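You operate a simulated robot arm through the tools that you are given. There is no shell and no other tool. Be economical: measure what you need, move in short steps, check, and stop when the job is done.

Carry out the task below with a simulated robot arm. There is one attempt and no reset: what you move stays moved.

TASK
Pull the upper drawer open.
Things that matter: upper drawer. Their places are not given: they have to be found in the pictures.

It is judged by the outcome, as a careful person would: the job done as asked, and still so three seconds after it is handed in. It fails if anything else is knocked over, pushed out of place, dropped, spilled or broken.

THE ROBOT
A 6-joint arm with a two-finger parallel gripper, fixed in place. Base frame: the origin is at the foot of the arm, x ahead of it, y to its left, z up. Lengths are in m, angles in rad, forces in N, time in s.
With the tool pointing down near the work surface it reaches from about 0.1 to 0.6 m from the base axis. Its first joint turns from -1.152 to 1.152 rad. Payload 2.7 kg.
Tool frame: the origin (TCP) lies between the finger pads and is the grasp point; the fingertips stand 0.023 m ahead of it; z points along the fingers, y is the line along which they close. The gripper opens to 0.094 m. The fingers are 0.038 m wide and 0.01 m thick; the gripper's body (0.054 by 0.096 m) begins 0.039 m behind the TCP.
Orientation is told as [roll, pitch, yaw] about the base's x, y, z axes, in that order, counted from this pose: with the fingers straight down and closing along the base's y, the tool's x points along the base's -x, its y along +y and its z along -z.

THE INTERFACE
- The arm moves only by the tool play_rows. Its arguments are lists of equal length, an entry for each row: "travel": the shift along the tool's x, y, z in units of 400 mm (1.0 is 400 mm), a list of three; "rotation": the turn, a rotation vector about the tool's x, y, z in units of 90 degrees (1.0 is 90 degrees), a list of three. In form: {"travel": [[dx, dy, dz], ...], "rotation": [[ax, ay, az], ...]}. A call has 1 to 12 rows; each row is the pose to reach, as a shift and turn from the pose commanded when the call began, along the tool's axes at that moment. "hand" is the finger opening in m, from 0 to 0.094, set as the call begins (left out, the last holds). A call with a number of a shift or a turn outside -1 to 1 is refused whole. A row lasts 0.2 s, in which the tool goes at most 0.05 m and 0.15 rad; a call with a longer step from one row to the next is refused whole, and so is a gripper value outside its range. A pose out of reach is approached as far as the arm can. The call stops where the force on the tool passes 40 N (or 10 N more than at its start, if that is more) or the arm is blocked; 0.2 s more then pass. The fingers move at their own pace (about 0.045 m/s each) and stop on an object; they squeeze with about 43 N. The grip force told is the motor's: it shows also when the fingers shut on nothing. Time passes only in rows, and 0.2 s behind the last, so rows that repeat a pose let the fingers close. It gives the time, the measured TCP pose, the force on the tool (base axes), the opening and the grip force at its end, in the units of the frame above (readings bear some noise), and new pictures: "show" is both (left out), scene, wrist or none.
- Cameras (640 x 400 px; columns grow to the right, rows downward): "scene" is fixed at [0.0515, -0.427, 1.3892]; the picture's right is [0.92, -0.39, 0.00], its down [-0.28, -0.65, -0.71] and it looks along [0.27, 0.65, -0.71] (base axes); focal length 346 px, centre (320, 200). "wrist" rides on the gripper at [-0.039, 0, -0.044] in the tool frame; the picture's right is [0.00, -1.00, 0.00], its down [0.97, 0.00, -0.24] and it looks along [0.24, 0.00, 0.97] (tool axes); focal length 218 px, centre (320, 200).
- pixel_to_xyz(camera, pixels): for up to 12 pixels [column, row] of the newest picture of that camera ("zoom" is the newest enlarged one), the place [x, y, z] in the base frame of the surface seen there, good to about 0.003 m. No time passes.
- zoom(camera, box): a new picture of the part [left, top, right, bottom] of that camera's present view, enlarged. No time passes.
- close_job(): hands the job in; it is judged then, once.

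Work in short steps. Measure before you move; look again where a grasp or a placing could have gone wrong, and mend it. You have 60 turns and 120 pictures in all, the two below and enlarged ones among them. Open the gripper and draw the arm clear of the work before you hand the job in, unless the task says otherwise; then end with one line.

The tools are called after "Call:" as a command line: name --argument value ..., lists and objects as JSON in quotes. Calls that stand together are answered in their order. play_rows: Moves the arm, as the interface text tells. Its arguments: {"type":"object","properties":{"travel":{"type":"array","items":{"type":"array","items":{"type":"number"}}},"rotation":{"type":"array","items":{"type":"array","items":{"type":"number"}}},"hand":{"type":"number"},"show":{"type":"string","enum":["both","scene","wrist","none"]}},"required":["travel","rotation"]} The other tools are called the same way: pixel_to_xyz (camera, pixels) gives the place of the surface under pixels of a picture; zoom (camera, box) takes an enlarged picture of a part of a camera's view; close_job () hands the job in.

At the start:

```text
clock: 0.0
position: [0.3496, 0.2364, 0.8888]
orientation: [-0.002, -0.001, -0.001]
contact_force: [0.6, -0.1, -0.5]
opening: 0.0941
finger_force: 0.0
```

scene: 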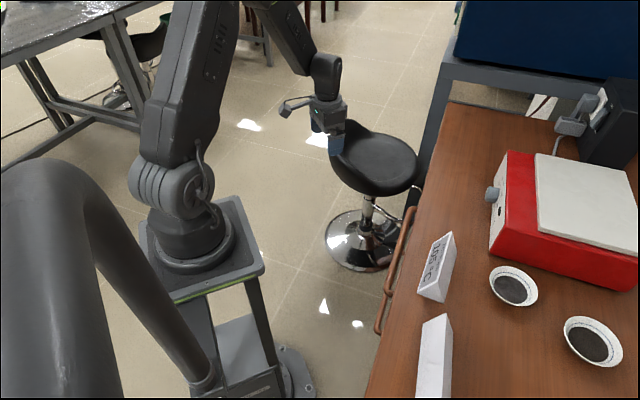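
wrist: 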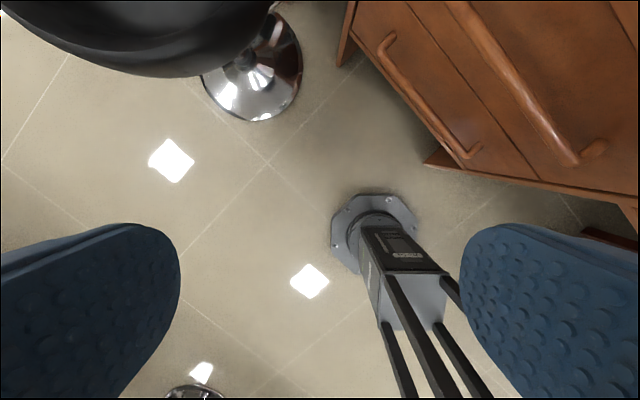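

The upper drawer's handle seems to be the bar from about (410,210) to (380,330) in the scene picture. I'll measure it and enlarge the view.

Call:
zoom --camera "scene" --box '[340, 180, 500, 360]'

Call:
pixel_to_xyz --camera "scene" --pixels '[[411, 210], [402, 235], [395, 262], [388, 290], [379, 328], [420, 220], [400, 310], [440, 130], [375, 390]]'

Call:
pixel_to_xyz --camera "wrist" --pixels '[[455, 10], [490, 60], [530, 105], [570, 155], [600, 152], [530, 50], [390, 40], [430, 100], [470, 155], [450, 60]]'

```text
2.22 times, centred on (420, 270) of scene
```

zoom: 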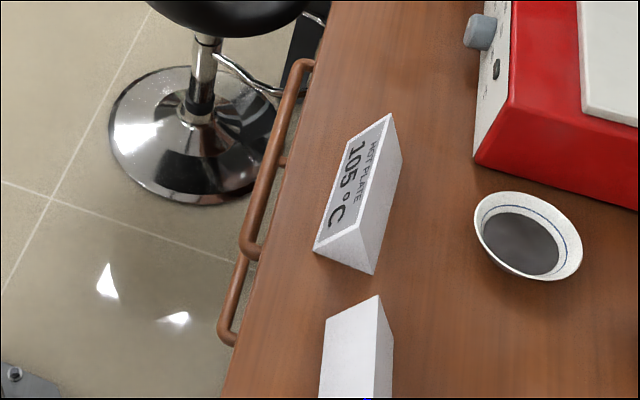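

```text
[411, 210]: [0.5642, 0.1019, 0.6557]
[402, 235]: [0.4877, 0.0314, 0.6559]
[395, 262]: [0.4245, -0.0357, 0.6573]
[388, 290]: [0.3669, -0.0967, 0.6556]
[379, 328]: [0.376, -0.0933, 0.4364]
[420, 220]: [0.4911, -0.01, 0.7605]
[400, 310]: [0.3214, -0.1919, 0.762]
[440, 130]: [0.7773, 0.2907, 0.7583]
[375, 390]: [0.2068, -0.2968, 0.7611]
```

```text
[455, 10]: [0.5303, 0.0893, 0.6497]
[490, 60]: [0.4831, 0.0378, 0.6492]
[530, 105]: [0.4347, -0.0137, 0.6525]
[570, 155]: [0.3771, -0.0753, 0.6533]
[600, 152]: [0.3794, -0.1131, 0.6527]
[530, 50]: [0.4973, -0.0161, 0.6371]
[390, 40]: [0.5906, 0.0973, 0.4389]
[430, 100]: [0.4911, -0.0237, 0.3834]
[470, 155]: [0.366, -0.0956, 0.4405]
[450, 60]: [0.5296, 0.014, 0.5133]
```

The upper handle is a bar at z≈0.65, about 45° in plan, with its middle near (0.46, 0.007). The desk top is at 0.76. I'll first turn the tool in place: yaw +45° and tilt 45° toward the drawer, so the fingers close across the bar.

Call:
play_rows --travel '[[0, 0, 0], [0, 0, 0], [0, 0, 0], [0, 0, 0], [0, 0, 0], [0, 0, 0], [0, 0, 0], [0, 0, 0], [0, 0, 0]]' --rotation '[[0.0592, -0.0245, -0.0592], [0.1184, -0.049, -0.1184], [0.1776, -0.0735, -0.1776], [0.2368, -0.098, -0.2368], [0.296, -0.1226, -0.296], [0.3553, -0.1471, -0.3553], [0.4145, -0.1716, -0.4145], [0.4737, -0.1961, -0.4737], [0.4737, -0.1961, -0.4737]]' --hand 0.06

```text
clock: 2.0
position: [0.3485, 0.2364, 0.8891]
orientation: [-0.784, 0.0, 0.787]
contact_force: [-0.4, -0.4, -0.3]
opening: 0.06
finger_force: 0.1
```

scene: 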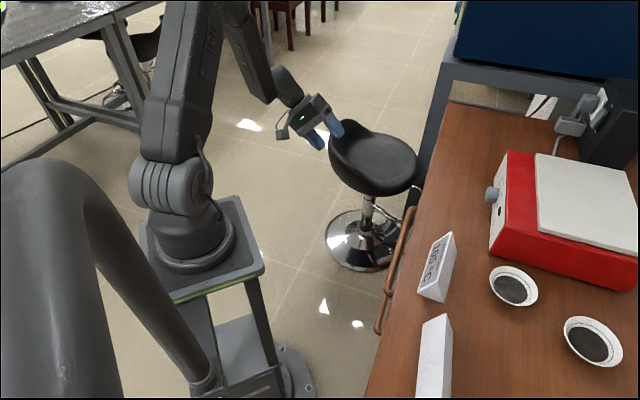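
wrist: 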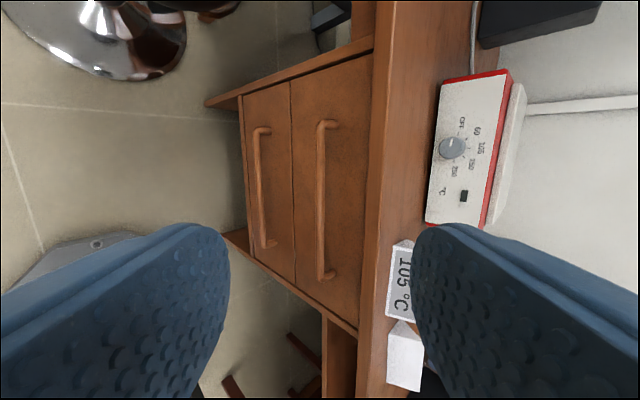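

Orientation is right: the drawer front shows square on, with the upper handle at columns ~323, rows 122–278. I'll measure it again from here.

Call:
pixel_to_xyz --camera "wrist" --pixels '[[321, 135], [320, 165], [320, 200], [320, 235], [321, 268], [345, 200], [305, 200], [345, 100], [330, 125], [328, 276], [372, 200], [240, 232]]'

Call:
zoom --camera "wrist" --box '[220, 80, 420, 300]'

```text
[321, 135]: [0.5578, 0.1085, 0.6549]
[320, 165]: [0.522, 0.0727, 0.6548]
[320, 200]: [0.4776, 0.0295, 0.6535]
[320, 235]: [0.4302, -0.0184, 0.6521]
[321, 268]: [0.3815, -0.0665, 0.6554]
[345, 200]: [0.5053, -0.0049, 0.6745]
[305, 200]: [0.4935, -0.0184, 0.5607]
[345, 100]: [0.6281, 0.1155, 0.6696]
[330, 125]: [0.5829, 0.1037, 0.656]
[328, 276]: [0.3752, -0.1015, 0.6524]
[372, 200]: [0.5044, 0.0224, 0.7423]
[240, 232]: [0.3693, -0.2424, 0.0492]
```

```text
1.82 times, centred on (320, 190) of wrist
```

zoom: 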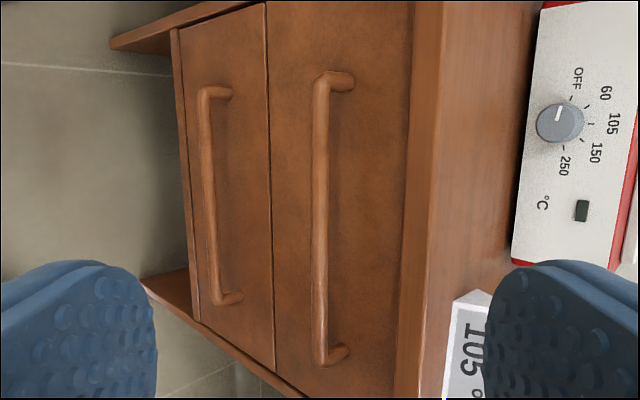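

The bar's centre line is at n≈-0.323 (n is outward along (-0.707, 0.707)), z≈0.648, with its middle at t≈0.345 along the bar. The desk edge overhangs, so I'll tilt 15° more toward horizontal and go to a point 0.10 m back from the bar.

Call:
play_rows --travel '[[0.0214, 0.0075, 0.0769], [0.0429, 0.015, 0.1538], [0.0643, 0.0225, 0.2306], [0.0858, 0.03, 0.3075], [0.1072, 0.0375, 0.3844], [0.1286, 0.045, 0.4613], [0.15, 0.0525, 0.538], [0.1715, 0.06, 0.615], [0.1715, 0.06, 0.615]]' --rotation '[[0.0208, 0, 0], [0.0417, 0, 0], [0.0625, 0, 0], [0.0833, 0, 0], [0.1042, 0, 0], [0.125, 0, 0], [0.1458, 0, 0], [0.1667, 0, 0], [0.1667, 0, 0]]' --hand 0.06

```text
clock: 4.0
position: [0.4101, 0.076, 0.7001]
orientation: [-1.047, 0.0, 0.785]
contact_force: [0.6, -0.2, 0.2]
opening: 0.06
finger_force: 0.0
```

scene: 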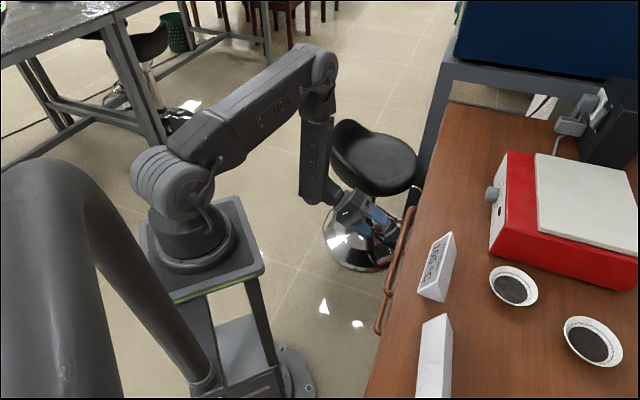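
wrist: 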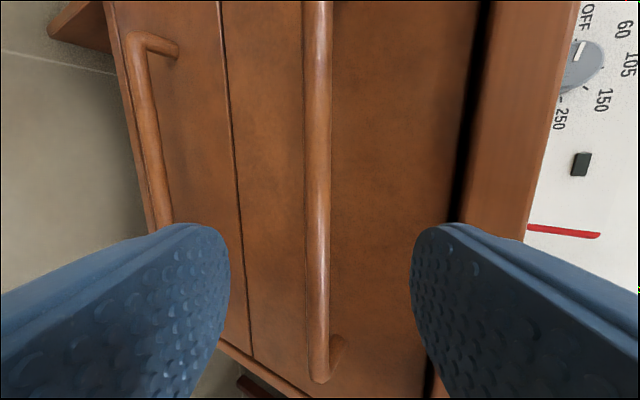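

The bar (column ~318) is centred between the fingers. I'll measure it once more at close range.

Call:
pixel_to_xyz --camera "wrist" --pixels '[[318, 100], [318, 200], [318, 300], [319, 360], [307, 200], [329, 200], [280, 200], [380, 200], [480, 120], [464, 200]]'

```text
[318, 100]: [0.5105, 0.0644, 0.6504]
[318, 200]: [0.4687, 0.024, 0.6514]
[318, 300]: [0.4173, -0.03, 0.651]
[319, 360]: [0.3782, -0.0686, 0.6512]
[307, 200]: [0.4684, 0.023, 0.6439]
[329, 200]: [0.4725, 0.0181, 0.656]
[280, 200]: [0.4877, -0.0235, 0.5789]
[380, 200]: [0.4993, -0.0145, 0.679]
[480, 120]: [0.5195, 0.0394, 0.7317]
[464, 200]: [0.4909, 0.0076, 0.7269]
```

I'll narrow the opening to 0.036 so the upper fingertip stays off the drawer front. Then I'll advance 0.092 m along the tool axis.

Call:
play_rows --travel '[[0, 0.005, 0.04], [0, 0.005, 0.08], [0, 0.005, 0.12], [0, 0.005, 0.16], [0, 0.005, 0.2], [0, 0.005, 0.23], [0, 0.005, 0.23]]' --rotation '[[0, 0, 0], [0, 0, 0], [0, 0, 0], [0, 0, 0], [0, 0, 0], [0, 0, 0], [0, 0, 0]]' --hand 0.036

```text
clock: 5.6
position: [0.4656, 0.0215, 0.6496]
orientation: [-1.046, 0.0, 0.787]
contact_force: [0.2, -0.3, -0.5]
opening: 0.0361
finger_force: 0.1
```

scene: 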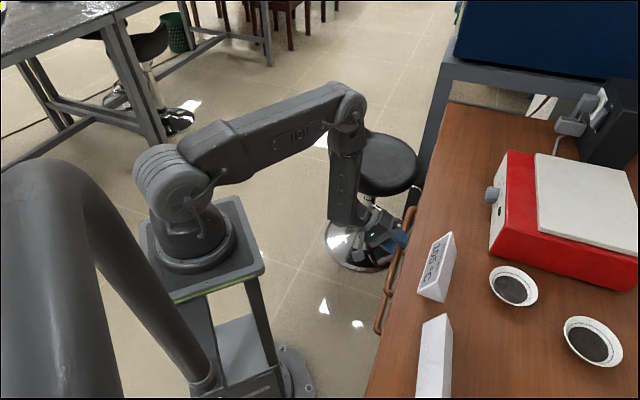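
wrist: 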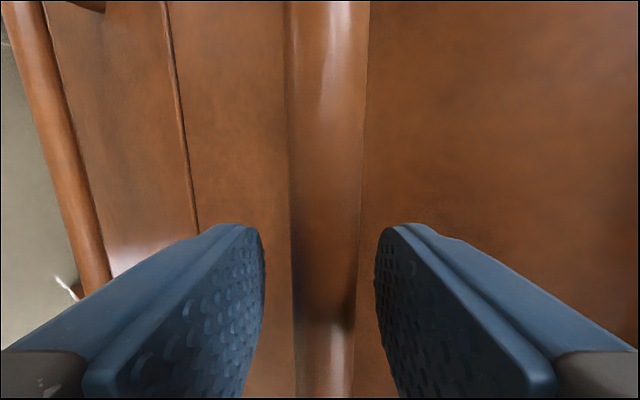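

The bar lies between the fingers with no contact force, so I'll close on it.

Call:
play_rows --travel '[[0, 0, 0], [0, 0, 0], [0, 0, 0], [0, 0, 0]]' --rotation '[[0, 0, 0], [0, 0, 0], [0, 0, 0], [0, 0, 0]]' --hand 0 --show "wrist"

```text
clock: 6.6
position: [0.4662, 0.0209, 0.65]
orientation: [-1.048, -0.003, 0.786]
contact_force: [-0.7, -4.9, 15.7]
opening: 0.0177
finger_force: 45.2
```

wrist: 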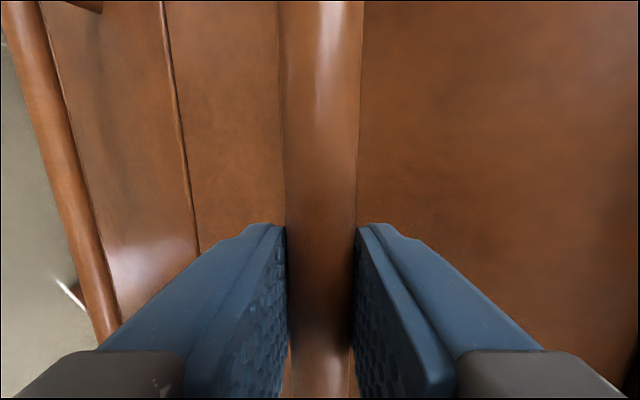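

The bar is gripped (opening 0.0177). I'll pull straight outward, 0.08 m first.

Call:
play_rows --travel '[[0, 0.0085, -0.0217], [0, 0.021, -0.0433], [0, 0.0335, -0.065], [0, 0.046, -0.0866], [0, 0.0585, -0.108], [0, 0.071, -0.13], [0, 0.0835, -0.1516], [0, 0.096, -0.1732]]' --rotation '[[0, 0, 0], [0, 0, 0], [0, 0, 0], [0, 0, 0], [0, 0, 0], [0, 0, 0], [0, 0, 0], [0, 0, 0]]' --hand 0

```text
clock: 8.4
position: [0.4088, 0.0765, 0.6494]
orientation: [-1.044, 0.002, 0.784]
contact_force: [-6.4, -7.4, -7.2]
opening: 0.0177
finger_force: 45.2
```

scene: 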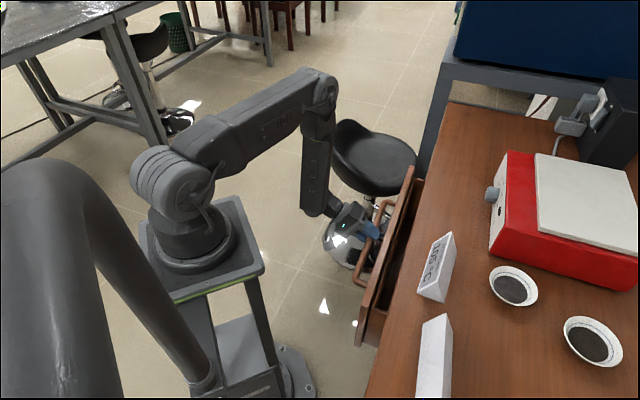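
wrist: 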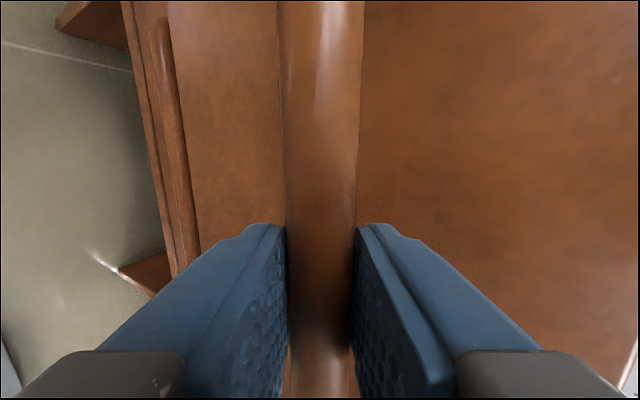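

The drawer is coming out, about 0.08 m so far. I'll check the clearance to the stool and the pedestal before pulling further.

Call:
pixel_to_xyz --camera "scene" --pixels '[[412, 170], [416, 165], [360, 188], [335, 150], [390, 145], [360, 342], [378, 200], [398, 255], [240, 270]]'

Call:
zoom --camera "scene" --box '[300, 110, 460, 350]'

```text
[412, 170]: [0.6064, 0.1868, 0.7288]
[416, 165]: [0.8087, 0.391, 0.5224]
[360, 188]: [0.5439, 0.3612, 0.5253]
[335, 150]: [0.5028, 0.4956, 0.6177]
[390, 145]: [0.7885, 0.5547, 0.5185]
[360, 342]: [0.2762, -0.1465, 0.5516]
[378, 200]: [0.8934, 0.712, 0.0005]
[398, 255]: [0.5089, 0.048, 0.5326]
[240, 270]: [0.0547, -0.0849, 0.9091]
```

```text
1.67 times, centred on (380, 230) of scene
```

zoom: 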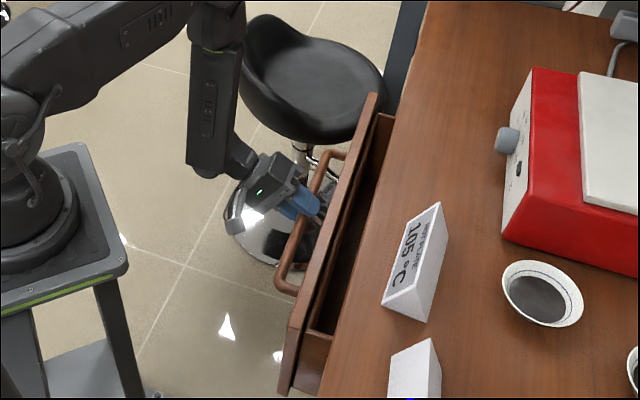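

The stool sits beyond the drawer's far end (drawer t≤0.56, stool t≈0.62 and up), and the pedestal is well clear. I'll pull another 0.10 m.

Call:
play_rows --travel '[[0, 0.0125, -0.0217], [0, 0.025, -0.0433], [0, 0.0375, -0.065], [0, 0.05, -0.0866], [0, 0.0625, -0.108], [0, 0.075, -0.13], [0, 0.0875, -0.1516], [0, 0.1, -0.1732], [0, 0.1125, -0.195], [0, 0.125, -0.2165]]' --rotation '[[0, 0, 0], [0, 0, 0], [0, 0, 0], [0, 0, 0], [0, 0, 0], [0, 0, 0], [0, 0, 0], [0, 0, 0], [0, 0, 0], [0, 0, 0]]' --hand 0

```text
clock: 10.6
position: [0.3392, 0.1471, 0.6511]
orientation: [-1.047, 0.004, 0.785]
contact_force: [-11.9, -13.9, -14.3]
opening: 0.0179
finger_force: 45.1
```

scene: 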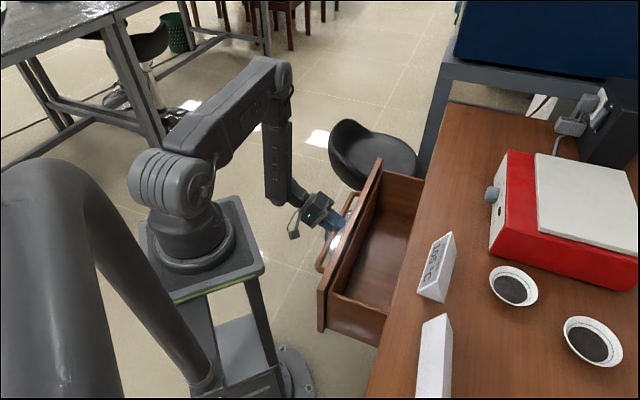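
wrist: 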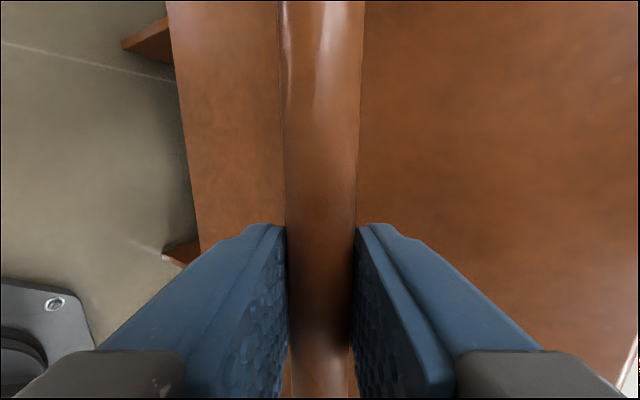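

The drawer is about 0.18 m open. Before pulling a little more, I'll check the gap to the stool again.

Call:
pixel_to_xyz --camera "scene" --pixels '[[378, 163], [379, 176], [360, 186], [345, 180], [335, 170], [330, 150], [340, 125], [320, 322], [385, 320], [415, 180]]'

Call:
zoom --camera "scene" --box '[280, 110, 440, 210]'

```text
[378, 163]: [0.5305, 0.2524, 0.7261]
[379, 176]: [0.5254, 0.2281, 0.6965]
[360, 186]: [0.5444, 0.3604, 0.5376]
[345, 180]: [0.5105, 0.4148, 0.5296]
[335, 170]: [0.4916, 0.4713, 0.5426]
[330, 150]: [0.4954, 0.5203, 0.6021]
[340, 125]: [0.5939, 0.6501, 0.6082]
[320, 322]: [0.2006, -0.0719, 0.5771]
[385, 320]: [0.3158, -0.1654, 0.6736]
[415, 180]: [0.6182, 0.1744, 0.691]
```

```text
4.00 times, centred on (360, 160) of scene
```

zoom: 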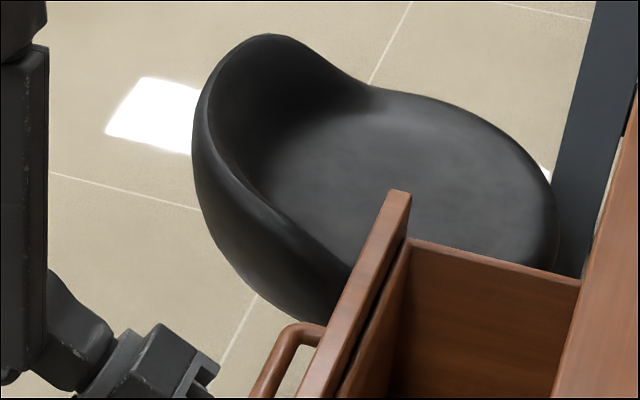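

The stool still clears the drawer by about 0.06 m or more. I'll pull 0.05 m further.

Call:
play_rows --travel '[[0, 0.0125, -0.0217], [0, 0.025, -0.0433], [0, 0.0375, -0.065], [0, 0.05, -0.0866], [0, 0.0625, -0.108]]' --rotation '[[0, 0, 0], [0, 0, 0], [0, 0, 0], [0, 0, 0], [0, 0, 0]]' --hand 0 --show "scene"

```text
clock: 11.8
position: [0.3029, 0.1829, 0.6506]
orientation: [-1.041, 0.002, 0.785]
contact_force: [-7.1, -7.9, -25.7]
opening: 0.0178
finger_force: 45.1
```

scene: 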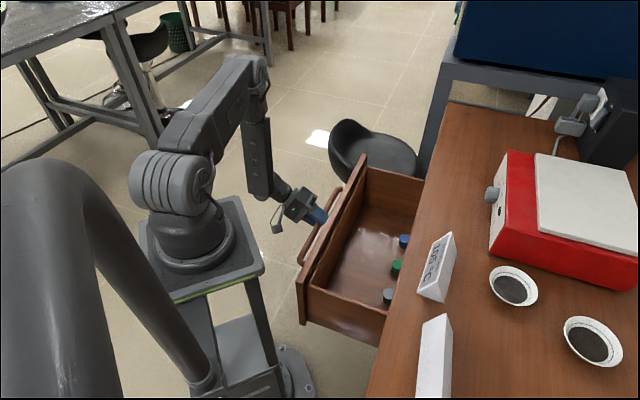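

The drawer is about 0.23 m open and its contents show. I'll release the bar and wait for the fingers to open.

Call:
play_rows --travel '[[0, 0, 0], [0, 0, 0], [0, 0, 0]]' --rotation '[[0, 0, 0], [0, 0, 0], [0, 0, 0]]' --hand 0.04 --show "wrist"

```text
clock: 12.6
position: [0.304, 0.1841, 0.6516]
orientation: [-1.047, -0.001, 0.786]
contact_force: [0.6, 0.1, 0.2]
opening: 0.0397
finger_force: 0.1
```

wrist: 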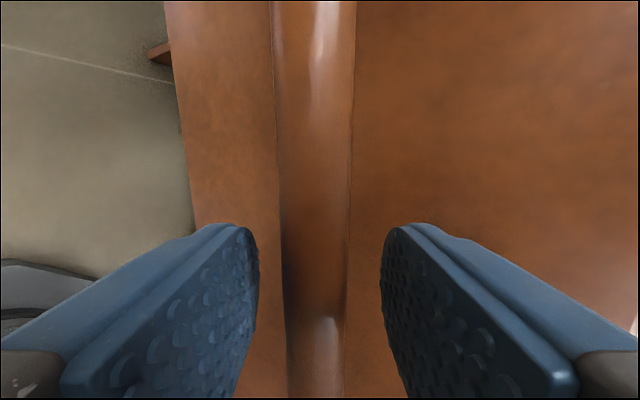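

The bar is free with no contact force, so I'll back straight out along the tool axis.

Call:
play_rows --travel '[[0, 0, -0.04], [0, 0, -0.08], [0, 0, -0.12], [0, 0, -0.16], [0, 0, -0.2], [0, 0, -0.25], [0, 0, -0.3]]' --rotation '[[0, 0, 0], [0, 0, 0], [0, 0, 0], [0, 0, 0], [0, 0, 0], [0, 0, 0], [0, 0, 0]]'

```text
clock: 14.2
position: [0.2846, 0.2224, 0.7094]
orientation: [-1.045, -0.001, 0.785]
contact_force: [-0.5, -0.3, 0.9]
opening: 0.04
finger_force: 0.0
out of reach, approached as far as the arm can: row 4, 5, 6, 7
```

scene: 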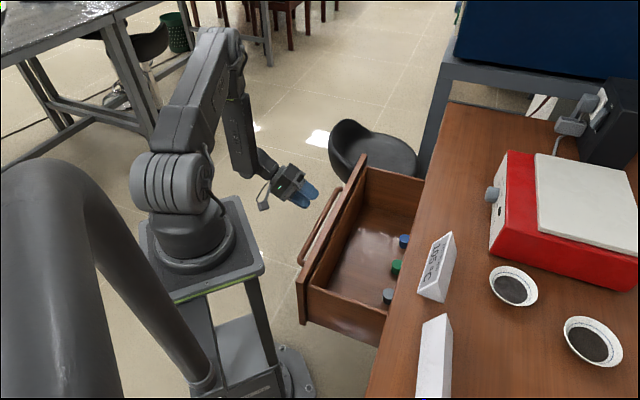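
wrist: 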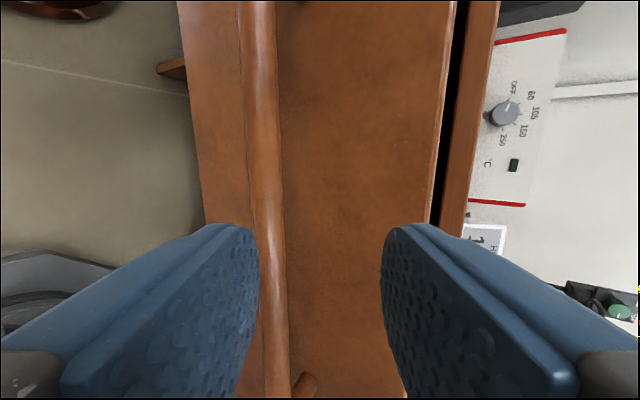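

The arm is clear of the handle, having stopped at its reach limit. I'll lift it up and away from the drawer.

Call:
play_rows --travel '[[0, -0.04, 0], [0, -0.08, 0], [0, -0.12, 0], [0, -0.16, 0], [0, -0.2, 0], [0, -0.25, 0], [0, -0.25, 0]]' --rotation '[[0, 0, 0], [0, 0, 0], [0, 0, 0], [0, 0, 0], [0, 0, 0], [0, 0, 0], [0, 0, 0]]' --hand 0.094 --show "scene"

```text
clock: 15.8
position: [0.3182, 0.1869, 0.7963]
orientation: [-1.047, -0.001, 0.784]
contact_force: [-0.9, 0.4, -0.5]
opening: 0.0942
finger_force: 0.1
```

scene: 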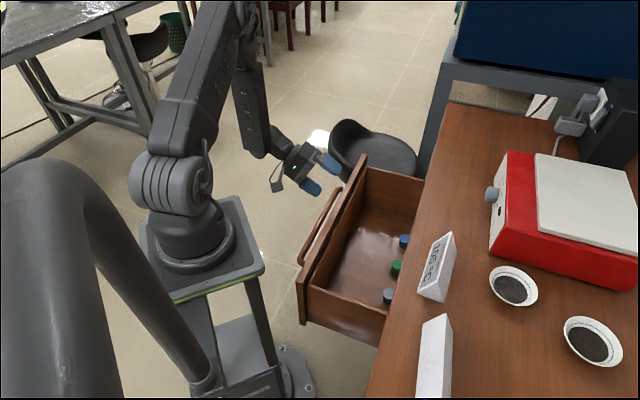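

The drawer stays open, nothing else has moved, and the arm is clear above it with the gripper open. I'm handing the job in.

Call:
close_job

```text
The job is handed in.
```

The upper drawer is pulled about 0.23 m open and the handle is released, with the arm clear and nothing else disturbed in the last picture.
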